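You operate a simulated robot arm through the tools that you are given. There is no shell and no other tool. Be economical: measure what you need, move in short steps, check, and stop when the job is done.

You are at the controls of a simulated robot arm. One attempt, no reset.

TASK
Press the green bag from the black drawer into the yellow cell, fit the divider and the lid.
Fine: The divider that stands on the black mat; close the drawer again. Where these are worked on the way, their far stop is far enough and under half their travel is too little: black drawer.
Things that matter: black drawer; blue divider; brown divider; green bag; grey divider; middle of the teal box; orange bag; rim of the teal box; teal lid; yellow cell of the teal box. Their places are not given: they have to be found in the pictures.

Only the result counts: the job must be done as asked and must still hold three seconds after the hand-in. Knocking over, shifting, dropping, spilling or breaking anything else fails it. A push-on lid holds only when it is set on centred and level and pressed home; a screw cap is set on level and turned clockwise until tight.

THE ROBOT
A 6-joint arm with a two-finger parallel gripper, fixed in place. Base frame: the origin is at the foot of the arm, x ahead of it, y to its left, z up; the work surface is at about z = 0. Units: mm, rad, N and s.
With the tool pointing down near the work surface it reaches from about 140 to 580 mm from the base axis. Its first joint turns from -1.152 to 1.152 rad. Payload 2.1 kg.
The TCP is the grasp point between the finger pads, 30 mm short of the fingertips. In the tool frame z runs along the fingers and y along their closing line. Largest opening 94 mm; finger width 28, thickness 10; the body of the gripper, 50 by 96 mm, starts 55 mm behind the TCP.
Orientation is told as [roll, pitch, yaw] about the base's x, y, z axes, in that order, counted from this pose: with the fingers straight down and closing along the base's y, the tool's x points along the base's -x, its y along +y and its z along -z.

THE INTERFACE
- The arm moves only by the tool nudge_tool. Its argument "increments" is text: rows parted by semicolons, each of 6 numbers parted by spaces: the shift along the base's x, y, z in cm, then the turn, a rotation vector about the base's x, y, z in rad. In form: x y z rx ry rz; .... A call has 1 to 8 rows; each row shifts and turns the commanded pose from where the row before left it. "grip" is the opening, from 0 (shut) to 1 (fully open), set as the call begins (left out, the last holds). Each row takes 0.2 s and may step no farther than 50 mm and 0.15 rad from the row before; otherwise, or with a gripper value out of range, the whole call is refused. A pose out of reach is approached as far as the arm can. The call stops where the force on the tool passes 90 N (or 10 N more than at its start, if that is more) or the arm is blocked; 0.2 s more then pass. Each finger travels about 72 mm/s and halts on what it meets, pressing with about 43 N; the grip force reading is that of the motor and also rises with nothing between the fingers. The clock runs only during rows and for 0.2 s after the last one: add rows that do not move to give the fingers time. The reply holds the time, the measured pose of the TCP, the force on the tool along the base axes, the opening and the grip force, in the units named above and with some noise, with the torque about the TCP (base axes, N m) and any sound that the robot's microphone picked up, and new pictures: "views" is both (left out), scene, wrist or none.
- Cameras (640 x 400 px; columns grow to the right, rows downward): "scene" is fixed at [65.8, -389.4, 470.1]; the picture's right is [0.62, -0.78, 0.00], its down [-0.55, -0.44, -0.71] and it looks along [0.56, 0.45, -0.70] (base axes); focal length 214 px, centre (320, 200). "wrist" rides on the gripper at [76, 14, -103] in the tool frame; the picture's right is [-0.18, 0.98, 0.00], its down [-0.75, -0.14, -0.64] and it looks along [-0.63, -0.12, 0.77] (tool axes); focal length 243 px, centre (320, 200).
- point_at(camera, pixels): for up to 12 pixels [column, row] of the newest picture of that camera ("zoom" is the newest enlarged one), the place [x, y, z] in the base frame of the surface seen there, good to about 3 mm. The clock stands still meanwhile.
- close_up(camera, box): a new picture of the part [left, top, right, bottom] of that camera's present view, enlarged. The clock stands still meanwhile.
- hand_in(): hands the job in; it is judged then, once.

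Go step by step. Measure first, check grasps and placings, and put right what went wrong. The budget is 80 turns and 200 pictures, counting those below and the enlarged ones. Unless the task says otherwise, let go and move clear before handing in, and close with one line.

The tools are called as name(argument=value, ...) on one line, values as JSON. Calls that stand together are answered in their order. nudge_tool: Moves the arm, as the interface text tells. Its arguments: {"type":"object","properties":{"increments":{"type":"string"},"grip":{"type":"number"},"views":{"type":"string","enum":["both","scene","wrist","none"]}},"required":["increments"]} The other tools are called the same way: point_at (camera, pixels) gives the place of the surface under pixels of a picture; close_up (camera, box) takes an enlarged picture of a part of a camera's view; hand_in () hands the job in.

At the start:

```text
time_s: 0.0
ee_pos: [316.9, 27.1, 328.5]
ee_rot: [0.0, -0.001, 0.0]
wrist_force: [-0.1, 0.5, -0.5]
wrist_torque: [0.0, -0.01, 0.0]
grip_width: 94.0
grip_force: 0.1
```

scene: 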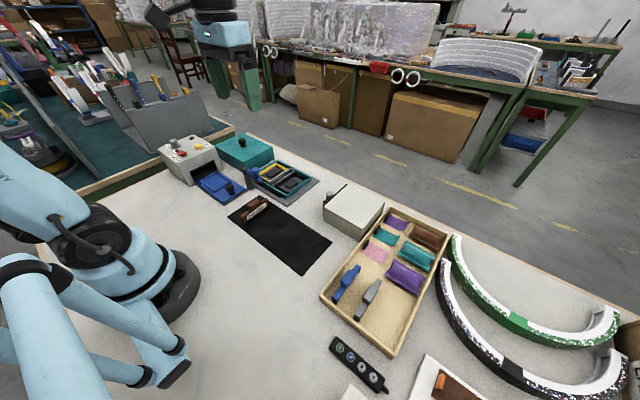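
wrist: 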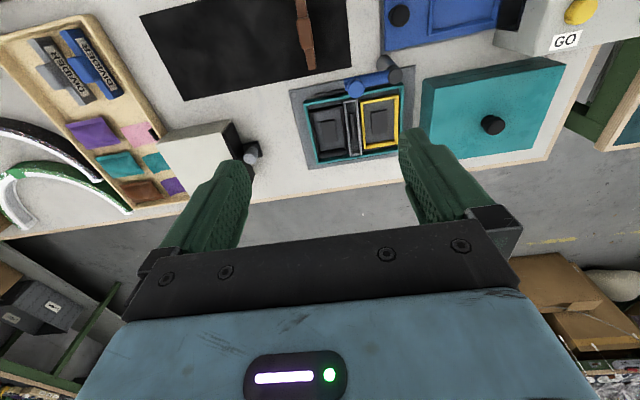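

The scene shows the teal box near (285,180), the teal lid near (245,150), the black mat with the brown divider near (258,207), and a grey-white cabinet (drawer) near (352,212). I'll enlarge these to identify them.

close_up(camera="scene", box=[150, 120, 350, 245])

close_up(camera="scene", box=[300, 170, 460, 270])

close_up(camera="wrist", box=[140, 0, 600, 220])

point_at(camera="wrist", pixels=[[492, 124], [305, 100], [408, 88], [314, 166], [402, 150], [380, 122], [328, 128], [250, 155], [190, 150], [232, 140], [305, 35], [354, 128]])

```text
3.20 times, centred on (250, 182) of scene
```

zoom: 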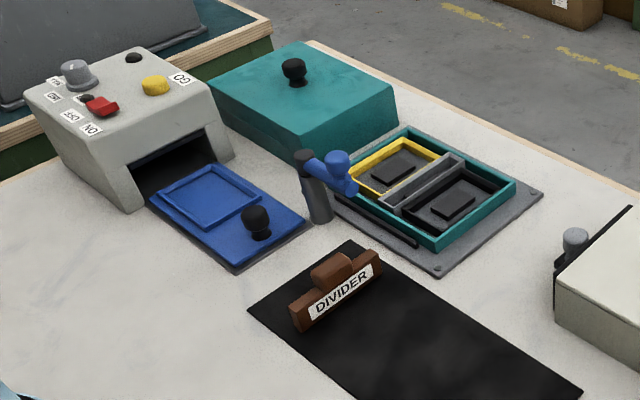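

```text
4.00 times, centred on (380, 220) of scene
```

zoom: 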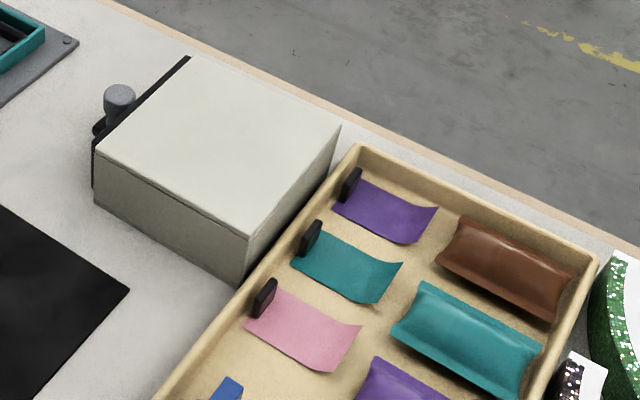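

```text
1.39 times, centred on (370, 110) of wrist
```

zoom: 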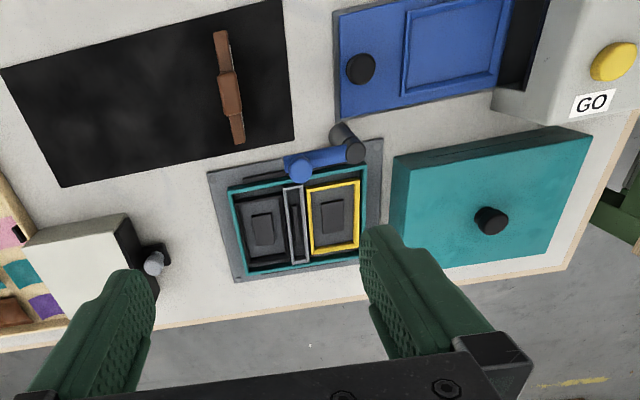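

```text
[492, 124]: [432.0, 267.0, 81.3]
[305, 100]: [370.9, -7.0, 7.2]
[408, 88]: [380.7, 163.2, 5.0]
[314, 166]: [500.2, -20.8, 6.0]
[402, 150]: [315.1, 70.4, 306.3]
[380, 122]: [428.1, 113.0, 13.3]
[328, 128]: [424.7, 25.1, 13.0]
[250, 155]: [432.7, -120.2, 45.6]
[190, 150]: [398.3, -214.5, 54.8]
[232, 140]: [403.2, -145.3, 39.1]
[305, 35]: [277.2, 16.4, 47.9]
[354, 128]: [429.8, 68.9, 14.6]
```

The box with black cell (left) and yellow cell is near (430,70), the drawer knob near (432,-120,45), the brown divider near (277,16). A blue swing arm on a post stands over the box rim; I'll move lower for a better look.

nudge_tool(increments="-3 1 -4 0 0 0; -4 1 -4 0 0 0; -3 1 -3 0 0 0; 0 0 0 0 0 0", views="wrist")

```text
refused: row 1 steps farther than a row can; nothing moved
```

nudge_tool(increments="-3 1 -3 0 0 0; -3 1 -3 0 0 0; -3 1 -3 0 0 0; 0 0 -2 0 0 0; 0 0 0 0 0 0", views="wrist")

```text
time_s: 1.2
ee_pos: [227.9, 57.5, 220.7]
ee_rot: [0.001, -0.002, 0.001]
wrist_force: [-0.5, 0.6, -0.3]
wrist_torque: [-0.01, 0.0, 0.0]
grip_width: 94.2
grip_force: 0.1
```

wrist: 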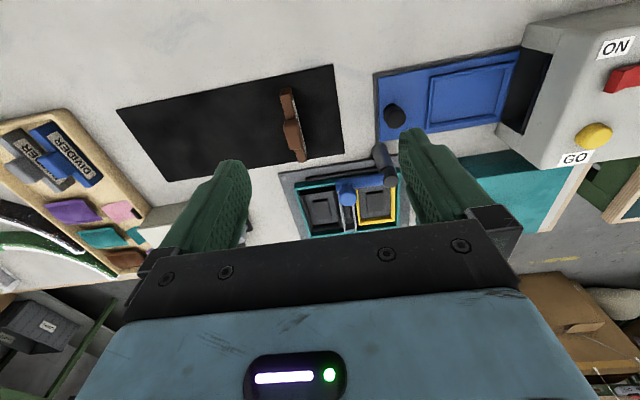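

The fingers hide the lower half of the wrist view, so objects must lie below or behind the TCP. I'll move to over the box.

nudge_tool(increments="4.5 0 0 0 0 0; 4.5 0 0 0 0 0; 4.5 0 0 0 0 0; 3.5 0 0 0 0 0; 0 0 0 0 0 0", views="wrist")

close_up(camera="wrist", box=[160, 0, 560, 250])

```text
time_s: 2.4
ee_pos: [400.0, 58.4, 217.6]
ee_rot: [0.0, -0.002, -0.001]
wrist_force: [-0.4, -0.5, 0.4]
wrist_torque: [0.01, 0.0, 0.01]
grip_width: 94.2
grip_force: 0.1
```

wrist: 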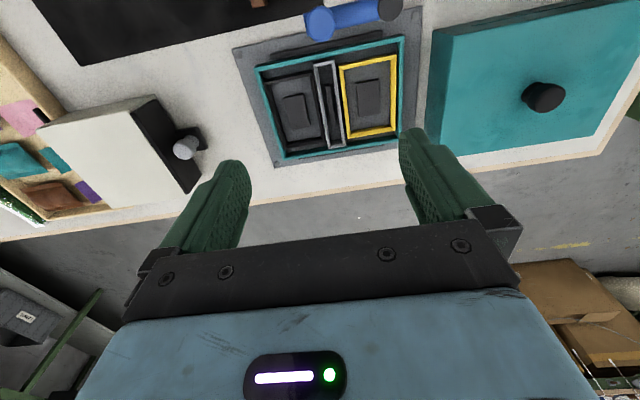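

```text
1.60 times, centred on (360, 125) of wrist
```

zoom: 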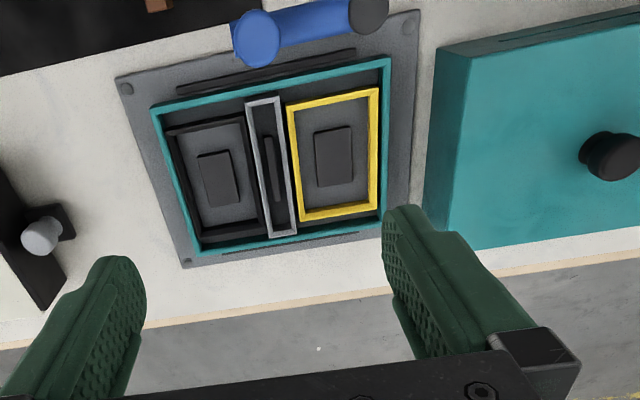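

The box now shows clearly: black cell, grey middle slot, yellow cell. I'll measure its corners, the blue arm, and the lid and knob.

point_at(camera="zoom", pixels=[[154, 107], [388, 62], [192, 250], [385, 232], [250, 103], [280, 99], [274, 236], [296, 231], [290, 106], [376, 92], [304, 218], [374, 203]])

point_at(camera="zoom", pixels=[[257, 35], [320, 25], [368, 12], [333, 155], [338, 200], [271, 170], [612, 155], [440, 50], [455, 240], [218, 178], [45, 235], [62, 215]])

point_at(camera="wrist", pixels=[[42, 125], [130, 100], [195, 185], [104, 215], [150, 98], [180, 148], [205, 140], [620, 10], [590, 150], [440, 140], [545, 97], [437, 40]])

close_up(camera="wrist", box=[20, 80, 240, 220])

```text
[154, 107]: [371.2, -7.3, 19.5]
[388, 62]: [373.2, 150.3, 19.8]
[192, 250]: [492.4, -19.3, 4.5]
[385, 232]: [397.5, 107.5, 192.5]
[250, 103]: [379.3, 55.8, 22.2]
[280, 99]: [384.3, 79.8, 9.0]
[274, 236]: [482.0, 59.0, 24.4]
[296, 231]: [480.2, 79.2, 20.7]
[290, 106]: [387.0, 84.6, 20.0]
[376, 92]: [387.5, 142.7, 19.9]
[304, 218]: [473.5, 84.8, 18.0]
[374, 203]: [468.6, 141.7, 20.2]
```

```text
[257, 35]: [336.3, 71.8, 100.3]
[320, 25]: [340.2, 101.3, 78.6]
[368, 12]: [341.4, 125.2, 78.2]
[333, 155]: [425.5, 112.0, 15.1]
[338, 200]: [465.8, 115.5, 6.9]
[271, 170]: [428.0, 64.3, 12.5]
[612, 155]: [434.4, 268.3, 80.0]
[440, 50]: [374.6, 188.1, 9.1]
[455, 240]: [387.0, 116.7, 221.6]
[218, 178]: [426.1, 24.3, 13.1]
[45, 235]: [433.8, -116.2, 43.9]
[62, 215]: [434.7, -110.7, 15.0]
```

```text
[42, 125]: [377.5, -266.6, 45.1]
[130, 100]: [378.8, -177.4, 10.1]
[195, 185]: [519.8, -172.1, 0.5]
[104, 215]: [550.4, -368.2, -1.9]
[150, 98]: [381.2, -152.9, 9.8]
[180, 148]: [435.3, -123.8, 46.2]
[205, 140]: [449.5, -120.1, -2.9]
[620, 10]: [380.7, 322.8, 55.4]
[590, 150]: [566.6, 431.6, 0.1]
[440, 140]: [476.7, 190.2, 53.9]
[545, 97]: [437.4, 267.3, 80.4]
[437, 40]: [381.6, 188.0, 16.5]
```

```text
2.86 times, centred on (130, 150) of wrist
```

zoom: 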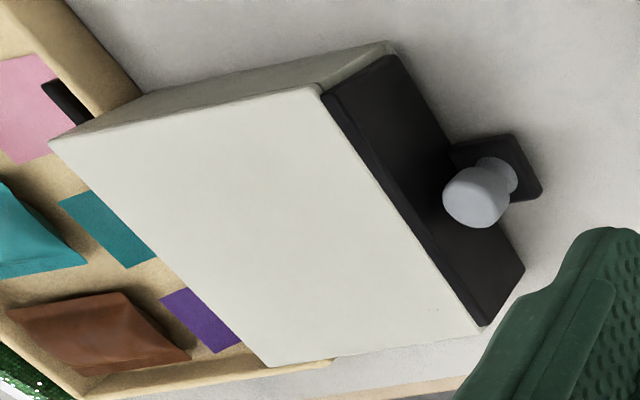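

The knob is at about (434,-120), top z≈45, and the drawer opens toward +y. I'll rotate the gripper 90° so it closes along x and go above the knob.

nudge_tool(increments="0.43 -2.23 -0.7 0 0 -0.15; 0.43 -2.23 -0.7 0 0 -0.15; 0.43 -2.23 -0.7 0 0 -0.15; 0.43 -2.23 -0.7 0 0 -0.15; 0.43 -2.23 -0.7 0 0 -0.15; 0.43 -2.23 -0.7 0 0 -0.15; 0.43 -2.23 -0.7 0 0 -0.15; 0.43 -2.23 -0.7 0 0 -0.15", views="none")

nudge_tool(increments="0 0 -0.9 0 0 -0.15; 0 0 -0.9 0 0 -0.15; 0 0 -0.9 0 0 -0.0708; 0 0 0 0 0 0", grip=0.55, views="both")

```text
time_s: 4.2
ee_pos: [432.8, -120.2, 162.0]
ee_rot: [0.0, 0.0, -1.203]
wrist_force: [0.0, -0.1, -0.2]
wrist_torque: [0.0, -0.02, -0.02]
grip_width: 93.8
grip_force: 0.0
```

```text
time_s: 5.2
ee_pos: [432.2, -120.3, 134.6]
ee_rot: [0.0, 0.0, -1.572]
wrist_force: [0.4, 0.4, -0.7]
wrist_torque: [0.01, 0.02, -0.01]
grip_width: 51.7
grip_force: 0.0
```

scene: 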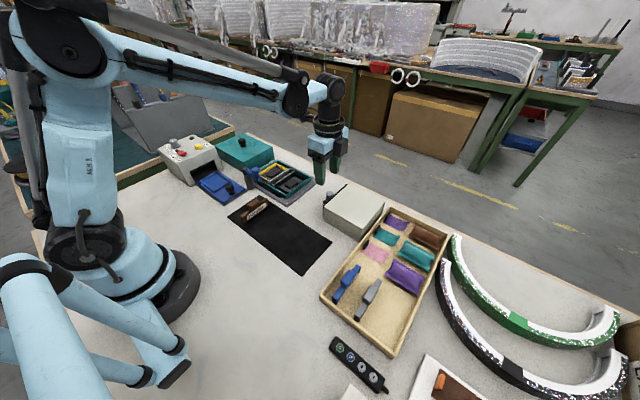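
wrist: 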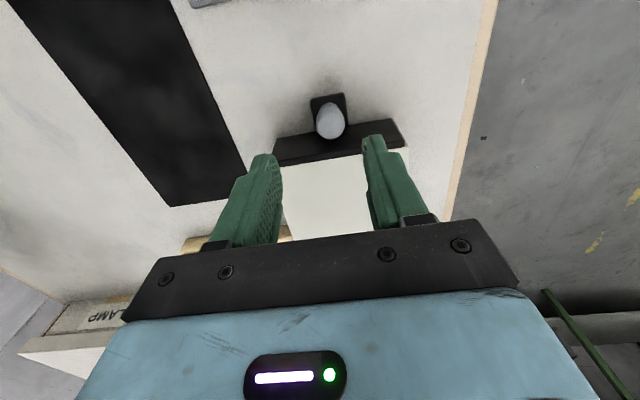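

The knob appears at (330,120) between the fingers' line. I'll check its place before descending.

close_up(camera="wrist", box=[250, 80, 410, 180])

point_at(camera="wrist", pixels=[[318, 122], [330, 110], [343, 122], [330, 134], [330, 122], [322, 98], [342, 98], [280, 150], [395, 130], [335, 150]])

```text
4.00 times, centred on (330, 130) of wrist
```

zoom: 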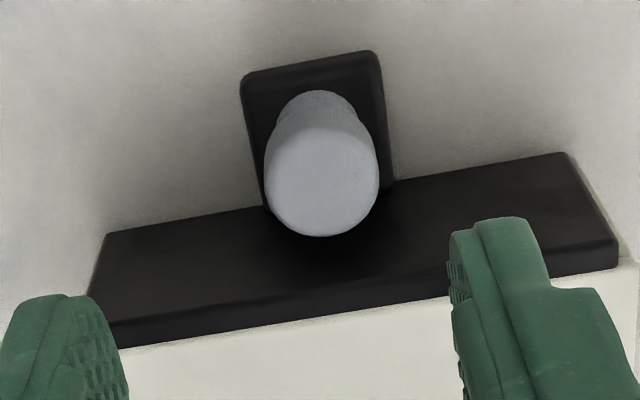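

```text
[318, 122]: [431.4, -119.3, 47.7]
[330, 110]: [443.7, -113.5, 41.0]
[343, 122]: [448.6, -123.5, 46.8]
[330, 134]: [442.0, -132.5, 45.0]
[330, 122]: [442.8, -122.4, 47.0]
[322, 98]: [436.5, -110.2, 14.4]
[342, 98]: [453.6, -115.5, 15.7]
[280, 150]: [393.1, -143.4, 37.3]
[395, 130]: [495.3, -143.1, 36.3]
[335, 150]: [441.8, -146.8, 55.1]
```

Knob centre ≈ (441,-122), top z≈47. Descend to TCP z≈50 and close.

nudge_tool(increments="0.9 -0.2 -3 0 0 0; 0 0 -3 0 0 0; 0 0 -2.5 0 0 0; 0 0 0 0 0 0", views="wrist")

nudge_tool(increments="0 0 0 0 0 0; 0 0 0 0 0 0; 0 0 0 0 0 0", grip=0, views="wrist")

```text
time_s: 6.2
ee_pos: [441.5, -121.8, 51.4]
ee_rot: [-0.001, -0.002, -1.572]
wrist_force: [-0.4, 0.2, -0.8]
wrist_torque: [0.0, 0.02, -0.05]
grip_width: 51.8
grip_force: 0.1
```

wrist: 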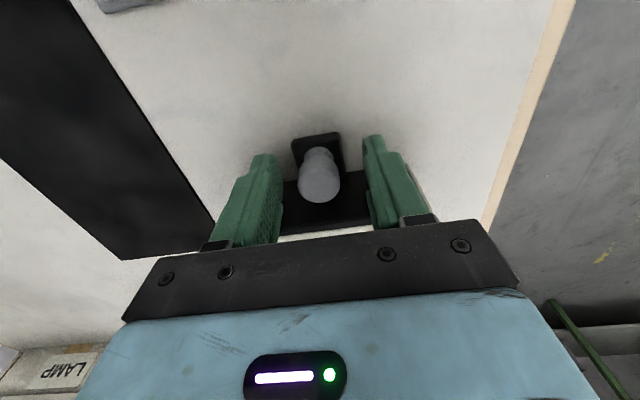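

```text
time_s: 7.0
ee_pos: [440.2, -124.0, 52.7]
ee_rot: [-0.004, -0.003, -1.571]
wrist_force: [-20.8, 1.2, -5.6]
wrist_torque: [-0.07, -0.2, -0.04]
grip_width: 23.6
grip_force: 44.9
```

wrist: 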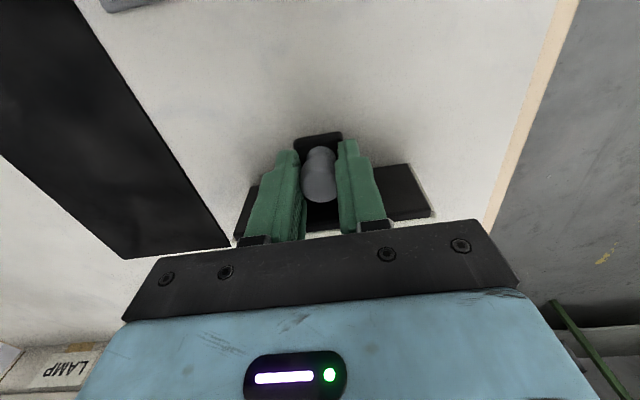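

The knob is gripped (23.6 mm). Pull toward +y in small steps, easing x slightly.

nudge_tool(increments="-0.2 1.2 0 0 0 0; 0 1.2 0 0 0 0; 0 1.2 0 0 0 0; 0 1.2 0 0 0 0", views="both")

```text
time_s: 8.0
ee_pos: [440.5, -74.2, 52.4]
ee_rot: [0.001, -0.003, -1.57]
wrist_force: [8.4, -0.6, 25.3]
wrist_torque: [0.08, 0.29, 0.02]
grip_width: 23.1
grip_force: 45.3
```

scene: 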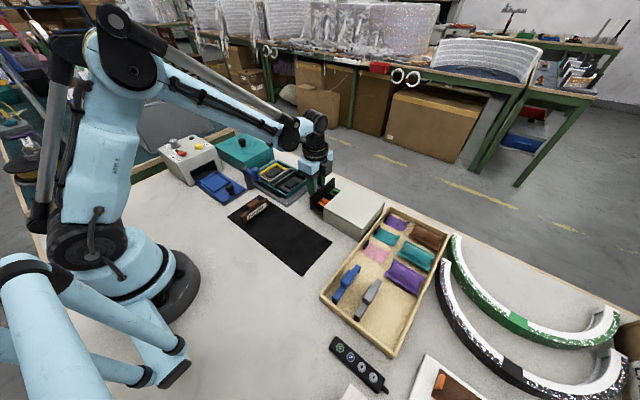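
wrist: 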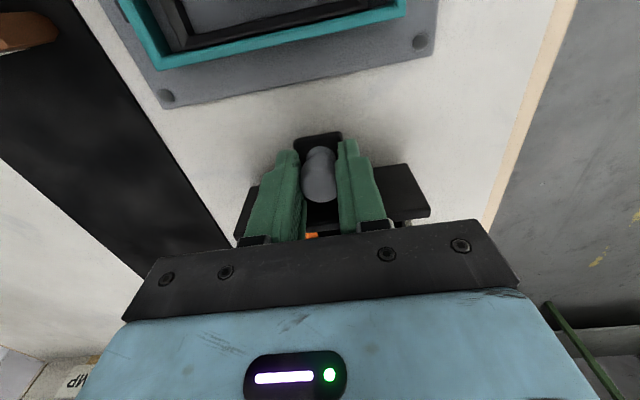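

The drawer slides, and orange shows inside at scene (325,200). Keep pulling to the stop.

nudge_tool(increments="0 1 0 0 0 0; 0 1 0 0 0 0; 0 0.8 0 0 0 0", views="both")

```text
time_s: 8.8
ee_pos: [440.5, -45.8, 51.0]
ee_rot: [0.005, -0.002, -1.572]
wrist_force: [20.1, -1.1, 39.8]
wrist_torque: [-0.18, 0.06, 0.14]
grip_width: 22.9
grip_force: 45.1
```

scene: 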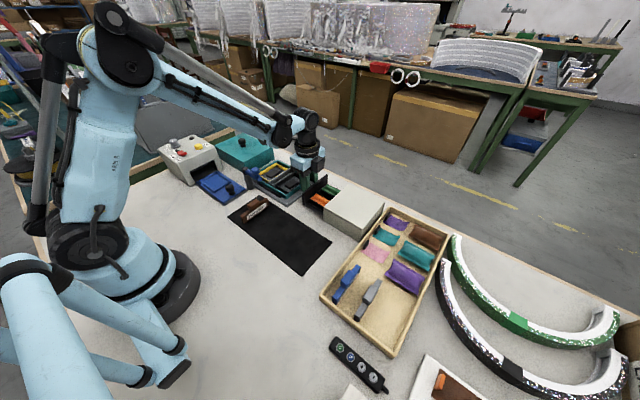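
wrist: 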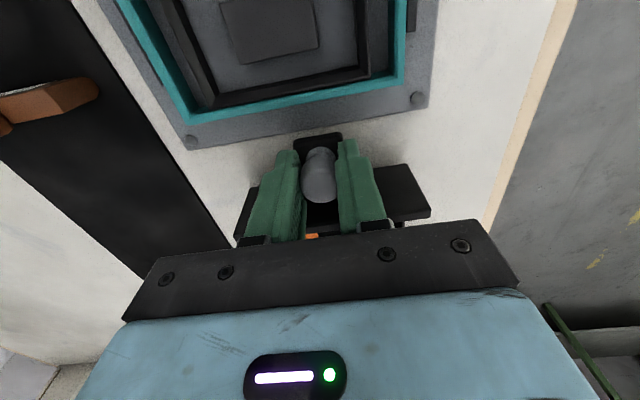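

No stop yet at 78 mm; ease up in z and pull in smaller steps.

nudge_tool(increments="-0.1 0.4 0.2 0 0 0; 0 0.4 0.1 0 0 0", views="both")

close_up(camera="scene", box=[240, 150, 400, 250])

```text
time_s: 9.4
ee_pos: [441.1, -41.4, 54.7]
ee_rot: [0.011, -0.007, -1.575]
wrist_force: [32.1, -19.1, -34.2]
wrist_torque: [-0.17, -0.14, 0.06]
grip_width: 23.4
grip_force: 44.9
```

scene: 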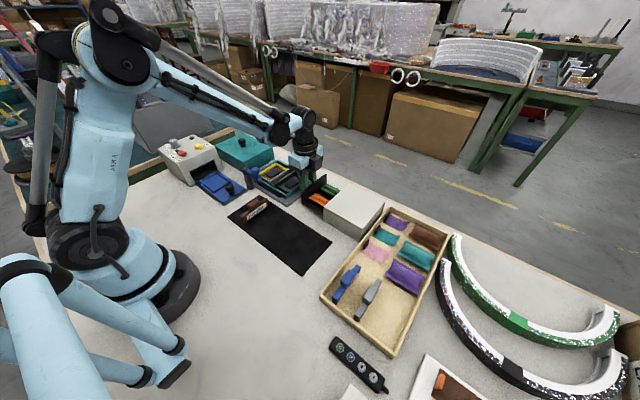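
wrist: 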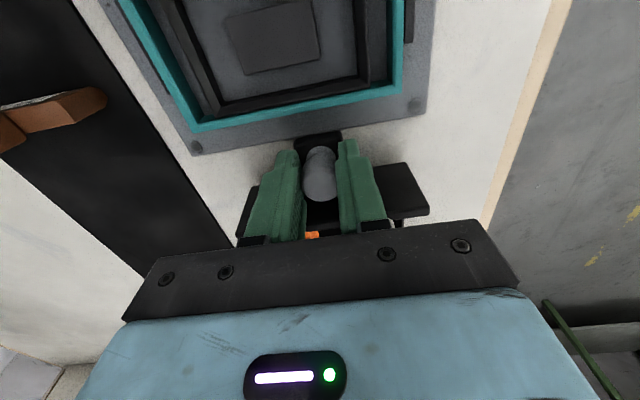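

```text
4.00 times, centred on (320, 200) of scene
```

zoom: 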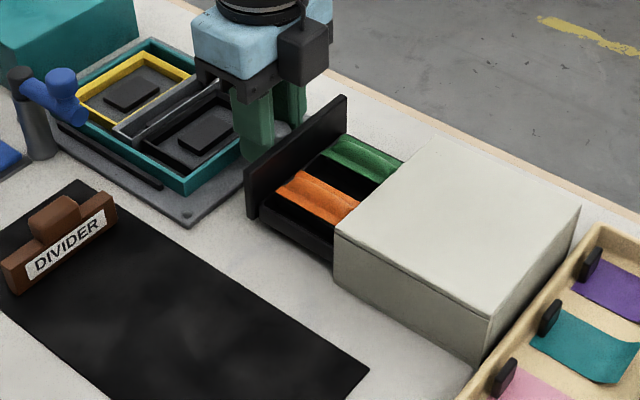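

Pull force now reads -19 N with the hand lagging: the stop is reached. Bags lie in the drawer, orange (near) and green (far). Release and lift.

nudge_tool(increments="0 -0.3 -0.1 0 0 0; 0 0 0 0 0 0; 0 0 0 0 0 0", grip=0.5, views="none")

nudge_tool(increments="0 0 4 0 0 0; 0 0 4 0 0 0; 0 -4 2.5 0 0 0; 0 -5 0 0 0 0; 0 -2 0 0 0 0; 0 0 0 0 0 0", views="wrist")

close_up(camera="wrist", box=[200, 50, 440, 200])

```text
time_s: 10.2
ee_pos: [437.3, -41.6, 54.5]
ee_rot: [0.001, 0.0, -1.572]
wrist_force: [0.5, 0.4, -0.5]
wrist_torque: [-0.01, -0.01, 0.03]
grip_width: 47.3
grip_force: 0.0
```

```text
time_s: 11.6
ee_pos: [436.5, -152.8, 160.6]
ee_rot: [-0.002, -0.002, -1.572]
wrist_force: [-0.2, -0.1, 0.8]
wrist_torque: [-0.01, 0.0, -0.01]
grip_width: 46.7
grip_force: 0.0
```

wrist: 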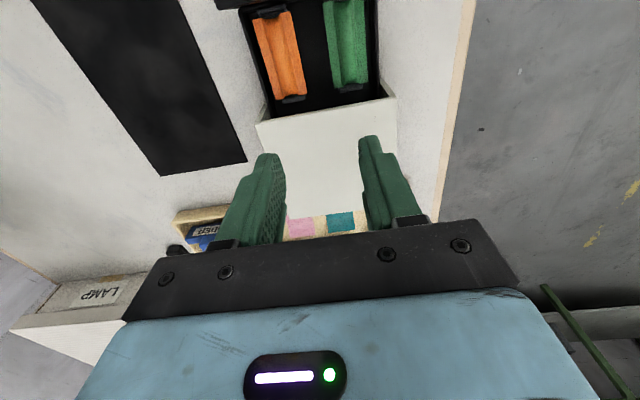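

```text
2.67 times, centred on (320, 125) of wrist
```

zoom: 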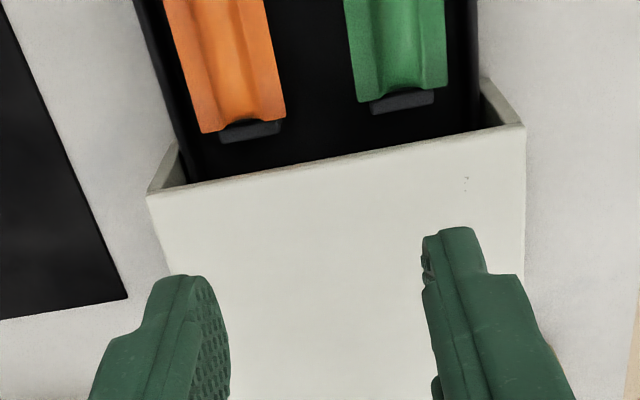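

Both bags are fully out of the cabinet; I'll shift +y to see the whole green bag and measure.

nudge_tool(increments="0 4.5 0 0 0 0; 0 0 0 0 0 0", views="wrist")

close_up(camera="wrist", box=[200, 0, 440, 150])

```text
time_s: 12.2
ee_pos: [438.1, -107.6, 159.5]
ee_rot: [0.0, -0.001, -1.571]
wrist_force: [0.1, -0.3, -0.1]
wrist_torque: [0.0, 0.0, 0.03]
grip_width: 46.9
grip_force: 0.0
```

wrist: 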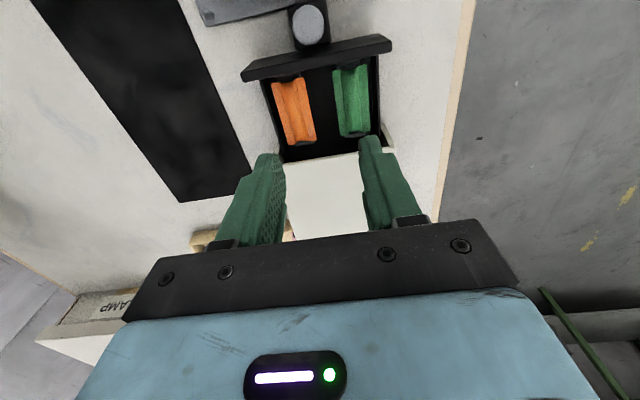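

```text
2.67 times, centred on (320, 75) of wrist
```

zoom: 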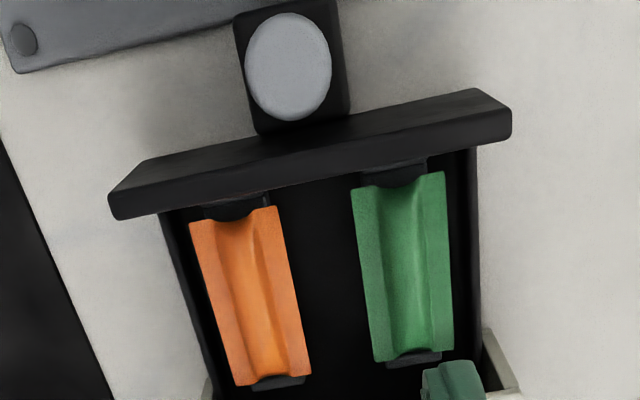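

point_at(camera="zoom", pixels=[[358, 190], [440, 176], [378, 358], [448, 346], [402, 265], [368, 265], [440, 260], [398, 172], [420, 358], [335, 280], [465, 280], [295, 70]])

point_at(camera="zoom", pixels=[[350, 210], [430, 265], [380, 265], [300, 340], [310, 150], [390, 120], [400, 200], [400, 340], [480, 200], [290, 300]])

```text
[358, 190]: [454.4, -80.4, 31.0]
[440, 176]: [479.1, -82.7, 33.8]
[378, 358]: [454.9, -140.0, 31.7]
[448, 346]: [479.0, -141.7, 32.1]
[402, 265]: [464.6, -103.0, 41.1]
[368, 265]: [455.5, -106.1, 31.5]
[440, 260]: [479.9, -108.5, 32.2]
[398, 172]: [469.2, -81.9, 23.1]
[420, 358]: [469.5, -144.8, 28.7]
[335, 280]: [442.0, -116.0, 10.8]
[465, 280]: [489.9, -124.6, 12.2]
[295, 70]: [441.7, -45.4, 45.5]
```

```text
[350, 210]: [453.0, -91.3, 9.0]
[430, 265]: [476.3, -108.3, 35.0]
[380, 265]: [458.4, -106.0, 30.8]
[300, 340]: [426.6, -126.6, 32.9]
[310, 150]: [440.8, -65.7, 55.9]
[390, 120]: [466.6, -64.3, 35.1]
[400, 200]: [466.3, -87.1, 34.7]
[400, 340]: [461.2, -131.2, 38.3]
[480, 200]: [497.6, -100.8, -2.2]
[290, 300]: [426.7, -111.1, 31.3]
```

Green bag ≈ x 454–480, y −80…−142, top z≈32–41. I need the drawer wall position and height right of it.

point_at(camera="zoom", pixels=[[458, 200], [464, 220], [468, 220], [472, 240], [476, 260], [480, 300], [474, 180], [468, 330], [165, 260], [175, 250], [190, 330], [330, 240]])

close_up(camera="scene", box=[280, 160, 360, 230])

close_up(camera="wrist", box=[310, 40, 410, 150])

```text
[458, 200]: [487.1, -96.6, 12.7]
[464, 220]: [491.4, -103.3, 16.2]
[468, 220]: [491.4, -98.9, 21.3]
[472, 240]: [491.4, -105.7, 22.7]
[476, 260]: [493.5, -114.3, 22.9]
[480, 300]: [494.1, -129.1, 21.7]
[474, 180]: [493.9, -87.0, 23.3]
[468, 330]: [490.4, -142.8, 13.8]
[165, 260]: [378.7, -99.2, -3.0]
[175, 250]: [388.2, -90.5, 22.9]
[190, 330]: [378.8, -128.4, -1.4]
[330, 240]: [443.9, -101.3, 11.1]
```

```text
5.71 times, centred on (320, 195) of scene
```

zoom: 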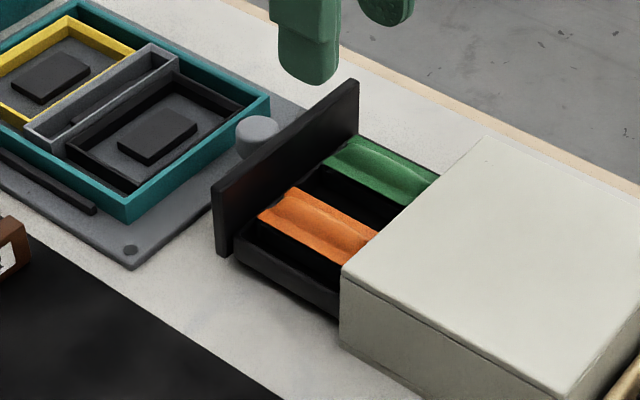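

```text
3.64 times, centred on (360, 95) of wrist
```

zoom: 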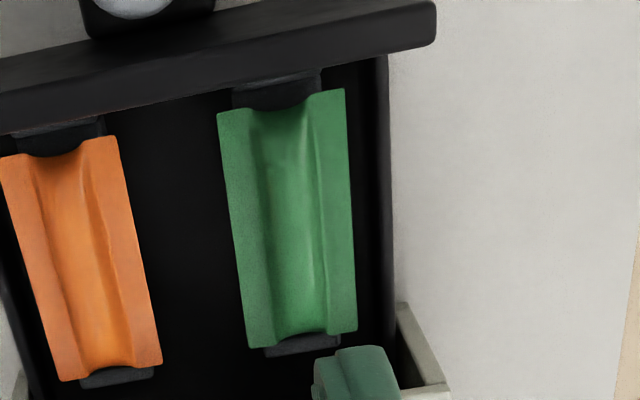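

Wall is at x≈491, top z≈23, so the right finger must stay above it: TCP z≈55. Descend over the bag centre (467,−111).

nudge_tool(increments="2.9 -0.3 -3 0 0 0; 0 0 -3 0 0 0; 0 0 -2 0 0 0; 0 0 -1.2 0 0 0; 0 0 -1.1 0 0 0; 0 0 0 0 0 0", grip=0.47, views="wrist")

close_up(camera="wrist", box=[220, 80, 440, 230])

```text
time_s: 13.6
ee_pos: [465.8, -110.5, 55.6]
ee_rot: [0.0, -0.002, -1.57]
wrist_force: [-0.2, 1.0, 0.0]
wrist_torque: [0.0, -0.02, -0.01]
grip_width: 44.6
grip_force: 0.0
```

wrist: 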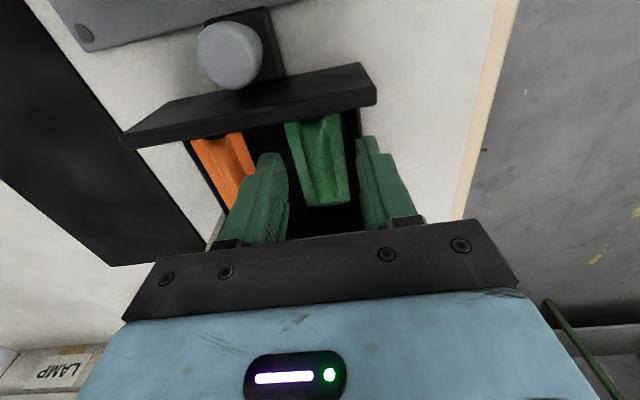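

```text
2.67 times, centred on (330, 155) of wrist
```

zoom: 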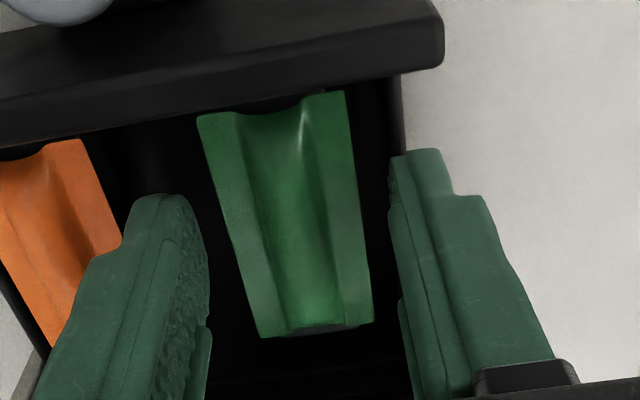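

The bag is centred between the fingers; close.

nudge_tool(increments="0 0 0 0 0 0; 0 0 0 0 0 0; 0 0 0 0 0 0", grip=0.1, views="wrist")

close_up(camera="wrist", box=[220, 80, 440, 230])

```text
time_s: 14.4
ee_pos: [466.7, -110.0, 55.7]
ee_rot: [-0.001, -0.002, -1.571]
wrist_force: [0.3, 0.2, -0.3]
wrist_torque: [-0.01, 0.0, -0.03]
grip_width: 28.4
grip_force: 43.4
```

wrist: 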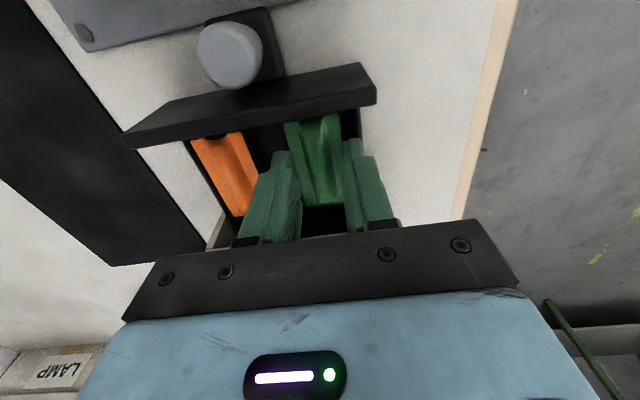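

```text
2.67 times, centred on (330, 155) of wrist
```

zoom: 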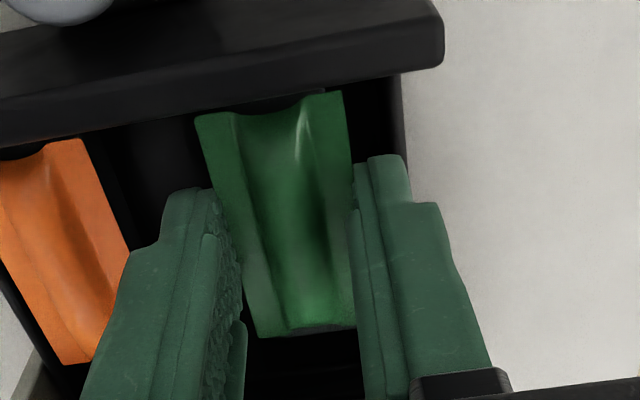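

Gripped at 28.4 mm. Lift slowly and check the hold.

nudge_tool(increments="0 0 0.8 0 0 0; 0 0 0.8 0 0 0; 0 0 1.5 0 0 0; 0 0 2 0 0 0; 0 0 3 0 0 0; 0 0 3 0 0 0; 0 0 0 0 0 0", views="both")

close_up(camera="wrist", box=[220, 80, 440, 230])

close_up(camera="scene", box=[260, 120, 380, 220])

```text
time_s: 16.0
ee_pos: [466.4, -110.5, 167.5]
ee_rot: [0.0, -0.001, -1.569]
wrist_force: [-0.3, -0.3, -0.2]
wrist_torque: [-0.03, 0.0, 0.01]
grip_width: 28.5
grip_force: 42.7
```

scene: 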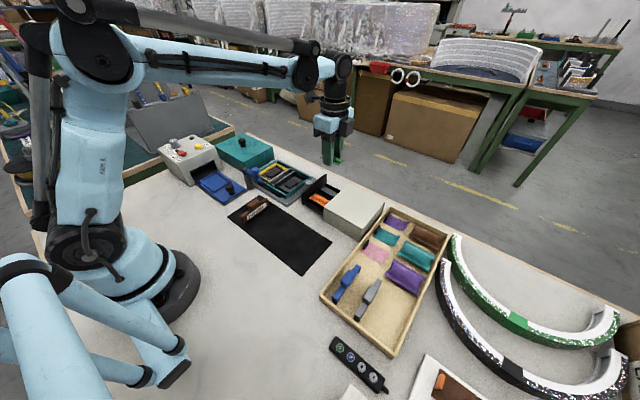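
wrist: 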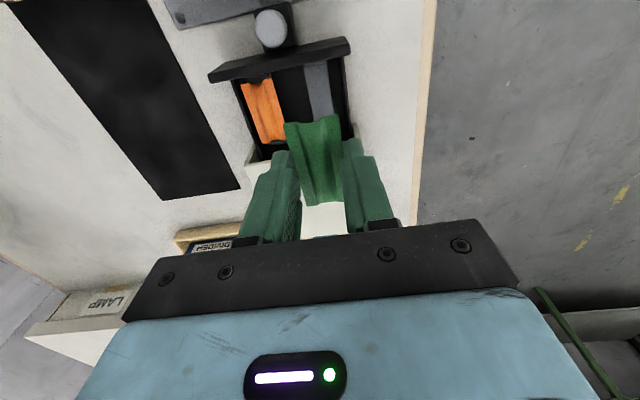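

```text
2.67 times, centred on (330, 155) of wrist
```

zoom: 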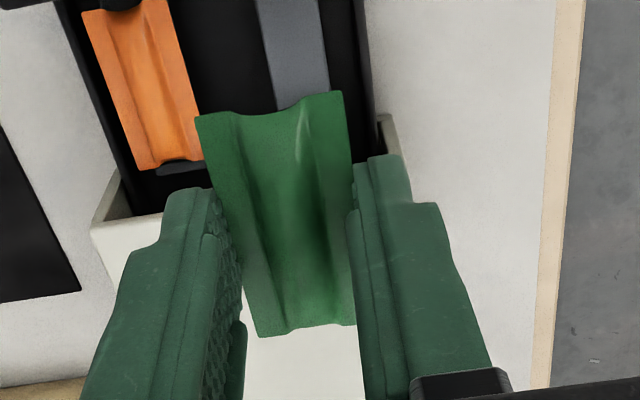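

```text
4.00 times, centred on (320, 170) of scene
```

zoom: 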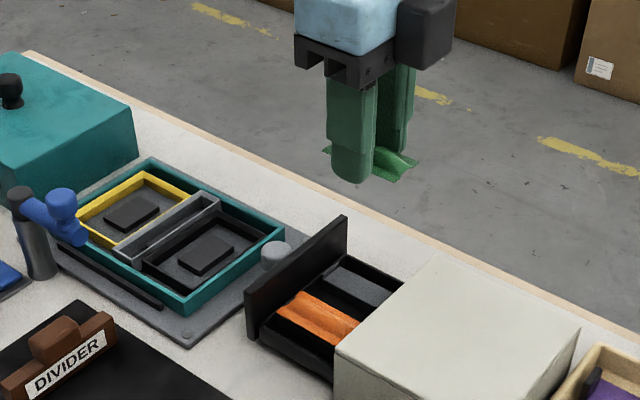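

The bag is held level (it had sat on a grey block). Carry it over the yellow cell (430,113), turning back 90°.

nudge_tool(increments="-0.33 2.03 0 0 0 0.1428; -0.33 2.03 0 0 0 0.1428; -0.33 2.03 0 0 0 0.1428; -0.33 2.03 0 0 0 0.1428; -0.33 2.03 0 0 0 0.1428; -0.33 2.03 0 0 0 0.1428; -0.33 2.03 0 0 0 0.1428; -0.33 2.03 0 0 0 0.1428", views="none")

nudge_tool(increments="-0.33 2.03 0 0 0 0.1428; -0.33 2.03 0 0 0 0.1428; -0.33 2.03 0 0 0 0.1428; 0 0 0 0 0 0", views="both")

close_up(camera="wrist", box=[200, 50, 440, 230])

```text
time_s: 17.8
ee_pos: [439.4, 51.0, 166.4]
ee_rot: [-0.001, -0.001, -0.426]
wrist_force: [0.0, 0.4, -0.8]
wrist_torque: [-0.02, 0.02, 0.0]
grip_width: 28.2
grip_force: 43.0
```

```text
time_s: 18.8
ee_pos: [430.9, 112.5, 166.4]
ee_rot: [0.001, -0.001, 0.003]
wrist_force: [0.1, 0.1, -0.6]
wrist_torque: [0.02, 0.02, 0.01]
grip_width: 28.2
grip_force: 42.7
```

scene: 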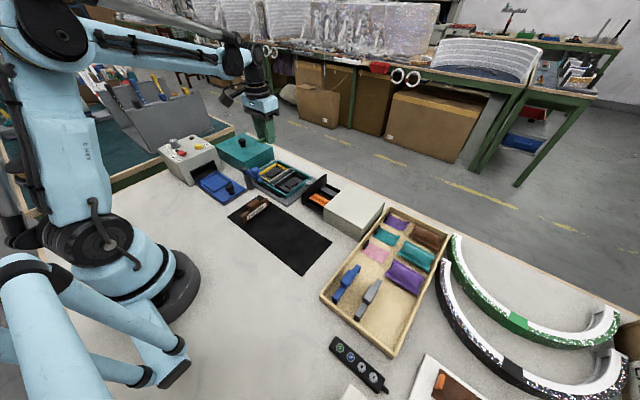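
wrist: 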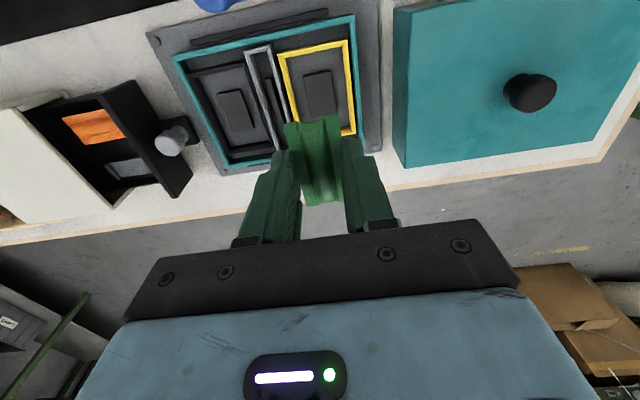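

```text
2.22 times, centred on (320, 140) of wrist
```

zoom: 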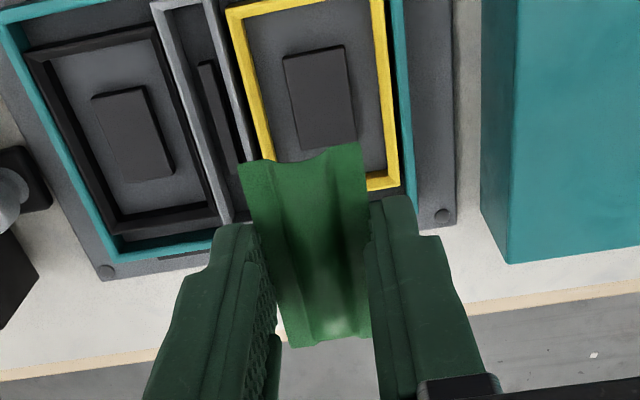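

Bag is aligned with the cell. Measure the cell's frame, pad, and the held bag's edges.

point_at(camera="zoom", pixels=[[236, 20], [380, 3], [282, 60], [345, 47], [305, 145], [352, 135], [382, 182], [320, 100], [270, 110], [235, 110], [398, 60], [365, 100]])

point_at(camera="zoom", pixels=[[242, 168], [358, 148], [295, 343], [366, 335], [312, 240], [270, 240], [350, 240], [162, 8], [205, 6], [250, 155], [208, 70], [225, 210]])

```text
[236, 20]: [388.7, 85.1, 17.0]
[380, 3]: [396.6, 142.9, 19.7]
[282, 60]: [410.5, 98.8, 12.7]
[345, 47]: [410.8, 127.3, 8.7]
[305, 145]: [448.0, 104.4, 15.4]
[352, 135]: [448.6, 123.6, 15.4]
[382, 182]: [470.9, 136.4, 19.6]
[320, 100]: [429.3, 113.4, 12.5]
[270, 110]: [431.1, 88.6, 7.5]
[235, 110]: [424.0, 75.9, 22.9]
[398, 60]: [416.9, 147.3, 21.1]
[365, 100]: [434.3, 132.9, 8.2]
```

```text
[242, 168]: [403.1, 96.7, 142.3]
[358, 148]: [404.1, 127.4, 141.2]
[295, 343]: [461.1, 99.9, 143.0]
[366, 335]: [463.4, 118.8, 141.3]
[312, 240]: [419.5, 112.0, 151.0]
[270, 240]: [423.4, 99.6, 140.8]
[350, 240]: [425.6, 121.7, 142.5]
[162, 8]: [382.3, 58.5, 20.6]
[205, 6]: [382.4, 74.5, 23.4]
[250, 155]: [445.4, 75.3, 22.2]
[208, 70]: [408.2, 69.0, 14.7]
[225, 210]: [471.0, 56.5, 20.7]
```

close_up(camera="wrist", box=[20, 70, 200, 200])

point_at(camera="wrist", pixels=[[125, 168], [115, 165], [135, 172], [95, 128], [105, 125], [80, 150], [148, 168]])

close_up(camera="scene", box=[220, 60, 310, 160])

```text
3.08 times, centred on (110, 135) of wrist
```

zoom: 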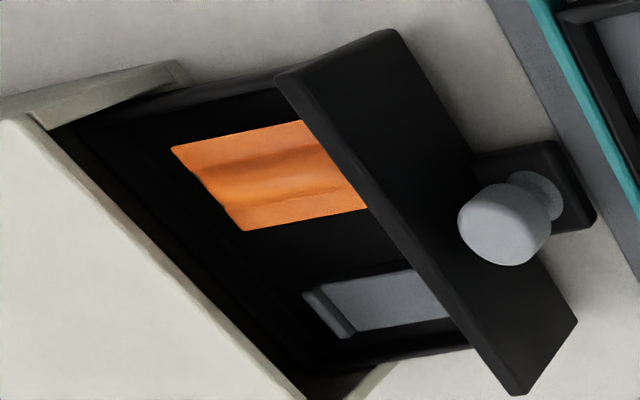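

```text
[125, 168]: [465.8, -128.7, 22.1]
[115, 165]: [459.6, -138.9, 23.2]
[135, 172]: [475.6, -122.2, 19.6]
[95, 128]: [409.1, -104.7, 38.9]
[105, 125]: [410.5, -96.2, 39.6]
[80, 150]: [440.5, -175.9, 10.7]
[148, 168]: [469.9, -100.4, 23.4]
```

```text
4.00 times, centred on (265, 110) of scene
```

zoom: 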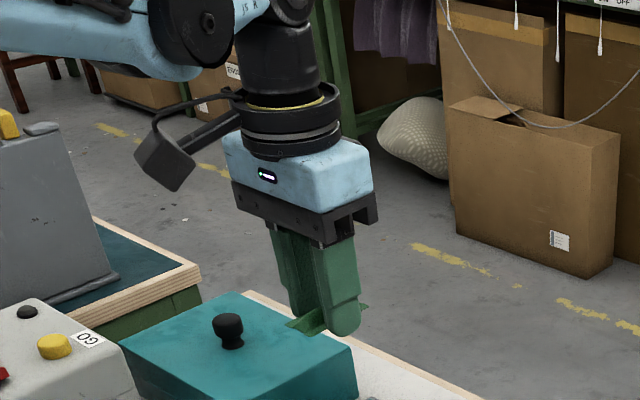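

Bag bottom is ≈33 mm below TCP and the pad top z≈15. Shift slightly and descend to TCP z≈53.

nudge_tool(increments="-0.2 0.1 -4 0 0 0; 0 0 -4 0 0 0; 0 0 -2.3 0 0 0; 0 0 -1 0 0 0; 0 0 0 0 0 0", views="both")

close_up(camera="wrist", box=[200, 50, 440, 230])

close_up(camera="scene", box=[220, 120, 340, 220])

```text
time_s: 20.0
ee_pos: [428.0, 113.7, 53.8]
ee_rot: [0.0, -0.003, 0.0]
wrist_force: [0.6, 0.0, -0.4]
wrist_torque: [0.01, 0.01, 0.02]
grip_width: 28.2
grip_force: 43.5
```

scene: 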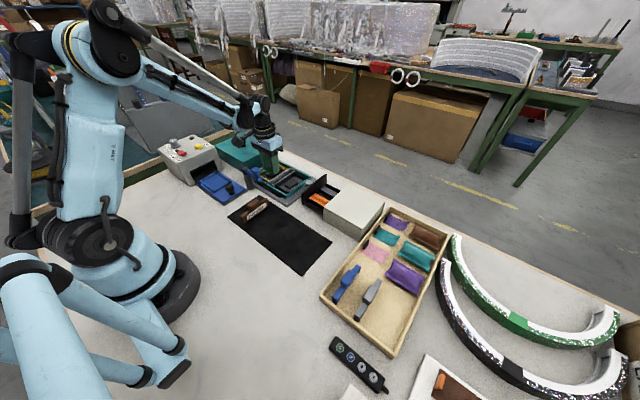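
wrist: 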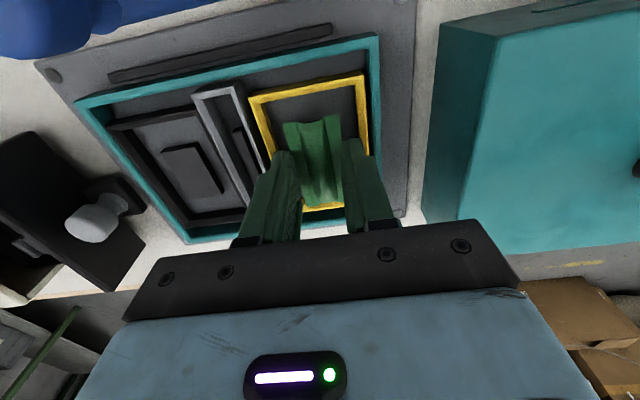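

```text
2.22 times, centred on (320, 140) of wrist
```

zoom: 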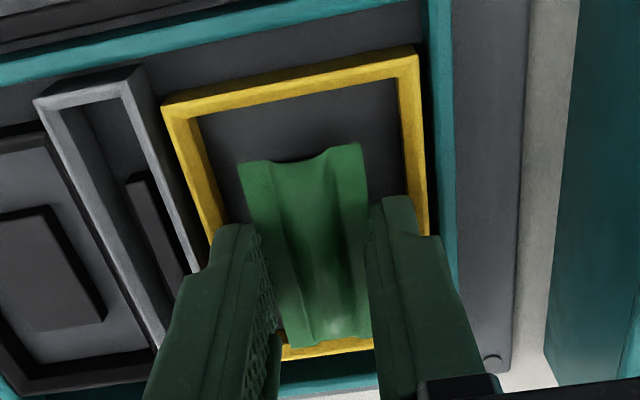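

```text
4.00 times, centred on (280, 170) of scene
```

zoom: 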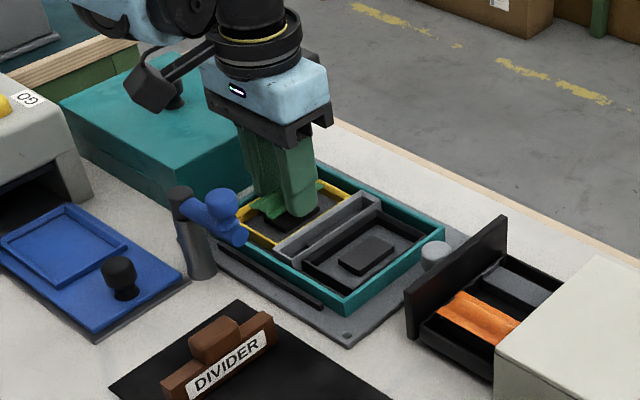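

point_at(camera="zoom", pixels=[[244, 168], [360, 152], [308, 342], [364, 333], [170, 102], [412, 57], [330, 345], [290, 240], [195, 110], [398, 80], [340, 352], [423, 180]])

```text
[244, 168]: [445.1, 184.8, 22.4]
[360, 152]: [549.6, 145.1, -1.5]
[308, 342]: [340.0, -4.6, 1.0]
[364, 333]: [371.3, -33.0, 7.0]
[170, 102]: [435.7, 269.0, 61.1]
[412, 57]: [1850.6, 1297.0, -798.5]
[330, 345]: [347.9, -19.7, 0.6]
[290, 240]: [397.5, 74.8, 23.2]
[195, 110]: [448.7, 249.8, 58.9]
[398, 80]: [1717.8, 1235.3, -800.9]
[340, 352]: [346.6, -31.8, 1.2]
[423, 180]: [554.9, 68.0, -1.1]
```

That used the scene zoom by mistake; I'll use wrist pixels directly.

point_at(camera="wrist", pixels=[[287, 127], [337, 119], [315, 202], [338, 198], [254, 97], [361, 77], [266, 104], [354, 88], [329, 207], [366, 131], [312, 160], [314, 110]])

```text
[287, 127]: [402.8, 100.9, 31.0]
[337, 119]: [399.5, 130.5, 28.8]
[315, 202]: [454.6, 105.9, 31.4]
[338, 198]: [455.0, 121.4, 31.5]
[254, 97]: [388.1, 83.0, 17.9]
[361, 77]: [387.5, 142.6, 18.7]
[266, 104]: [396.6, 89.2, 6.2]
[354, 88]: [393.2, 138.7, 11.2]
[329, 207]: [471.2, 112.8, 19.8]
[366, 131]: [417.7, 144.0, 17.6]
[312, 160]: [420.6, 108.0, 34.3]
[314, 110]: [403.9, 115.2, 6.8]
```

Bag is centred (≈429,114). Lower in small steps, watching for contact force.

nudge_tool(increments="0 0 -0.2 0 0 0; 0 0 -0.2 0 0 0; 0 0 -0.1 0 0 0; 0 0 0 0 0 0", views="none")

```text
time_s: 21.0
ee_pos: [428.7, 113.7, 47.6]
ee_rot: [-0.001, 0.0, -0.001]
wrist_force: [0.6, -0.6, 0.0]
wrist_torque: [0.0, -0.03, 0.0]
grip_width: 28.5
grip_force: 42.6
```

No contact yet; continue gently.

nudge_tool(increments="0 0 -0.1 0 0 0; 0 0 -0.1 0 0 0; 0 0 -0.1 0 0 0; 0 0 0 0 0 0", views="wrist")

close_up(camera="wrist", box=[200, 50, 440, 230])

```text
time_s: 22.0
ee_pos: [428.0, 114.1, 44.8]
ee_rot: [0.0, -0.002, 0.002]
wrist_force: [0.1, -0.3, 0.1]
wrist_torque: [0.0, -0.01, -0.02]
grip_width: 28.4
grip_force: 43.0
```

wrist: 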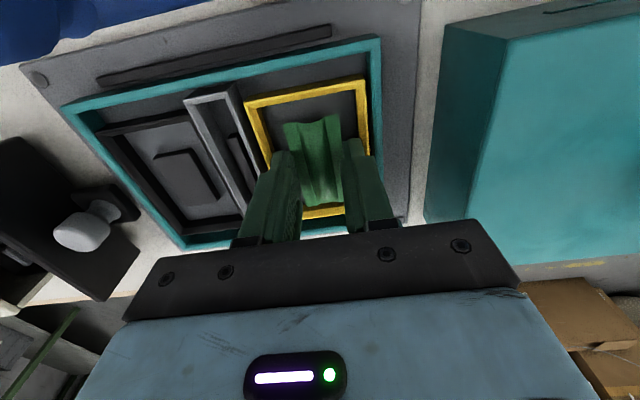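

```text
2.22 times, centred on (320, 140) of wrist
```

zoom: 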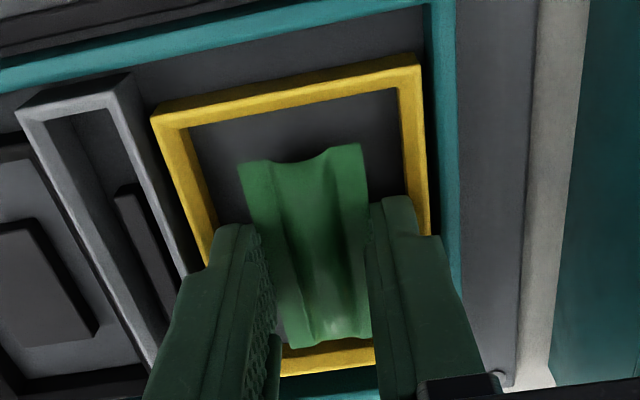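

Still no contact; the fingers fit inside the frame. Continue down with checks.

nudge_tool(increments="0 0 -0.1 0 0 0; 0 0 -0.1 0 0 0; 0 0 0 0 0 0", views="none")

```text
time_s: 22.8
ee_pos: [428.5, 113.2, 44.5]
ee_rot: [-0.001, -0.001, -0.002]
wrist_force: [-0.3, 0.0, 0.4]
wrist_torque: [-0.01, 0.0, -0.02]
grip_width: 28.2
grip_force: 43.3
```

nudge_tool(increments="0 0 -0.15 0 0 0; 0 0 -0.1 0 0 0; 0 0 0 0 0 0", views="none")

```text
time_s: 23.6
ee_pos: [428.2, 114.1, 41.1]
ee_rot: [0.001, -0.002, 0.0]
wrist_force: [0.3, -0.3, 11.1]
wrist_torque: [0.05, -0.03, -0.01]
grip_width: 28.2
grip_force: 43.2
```

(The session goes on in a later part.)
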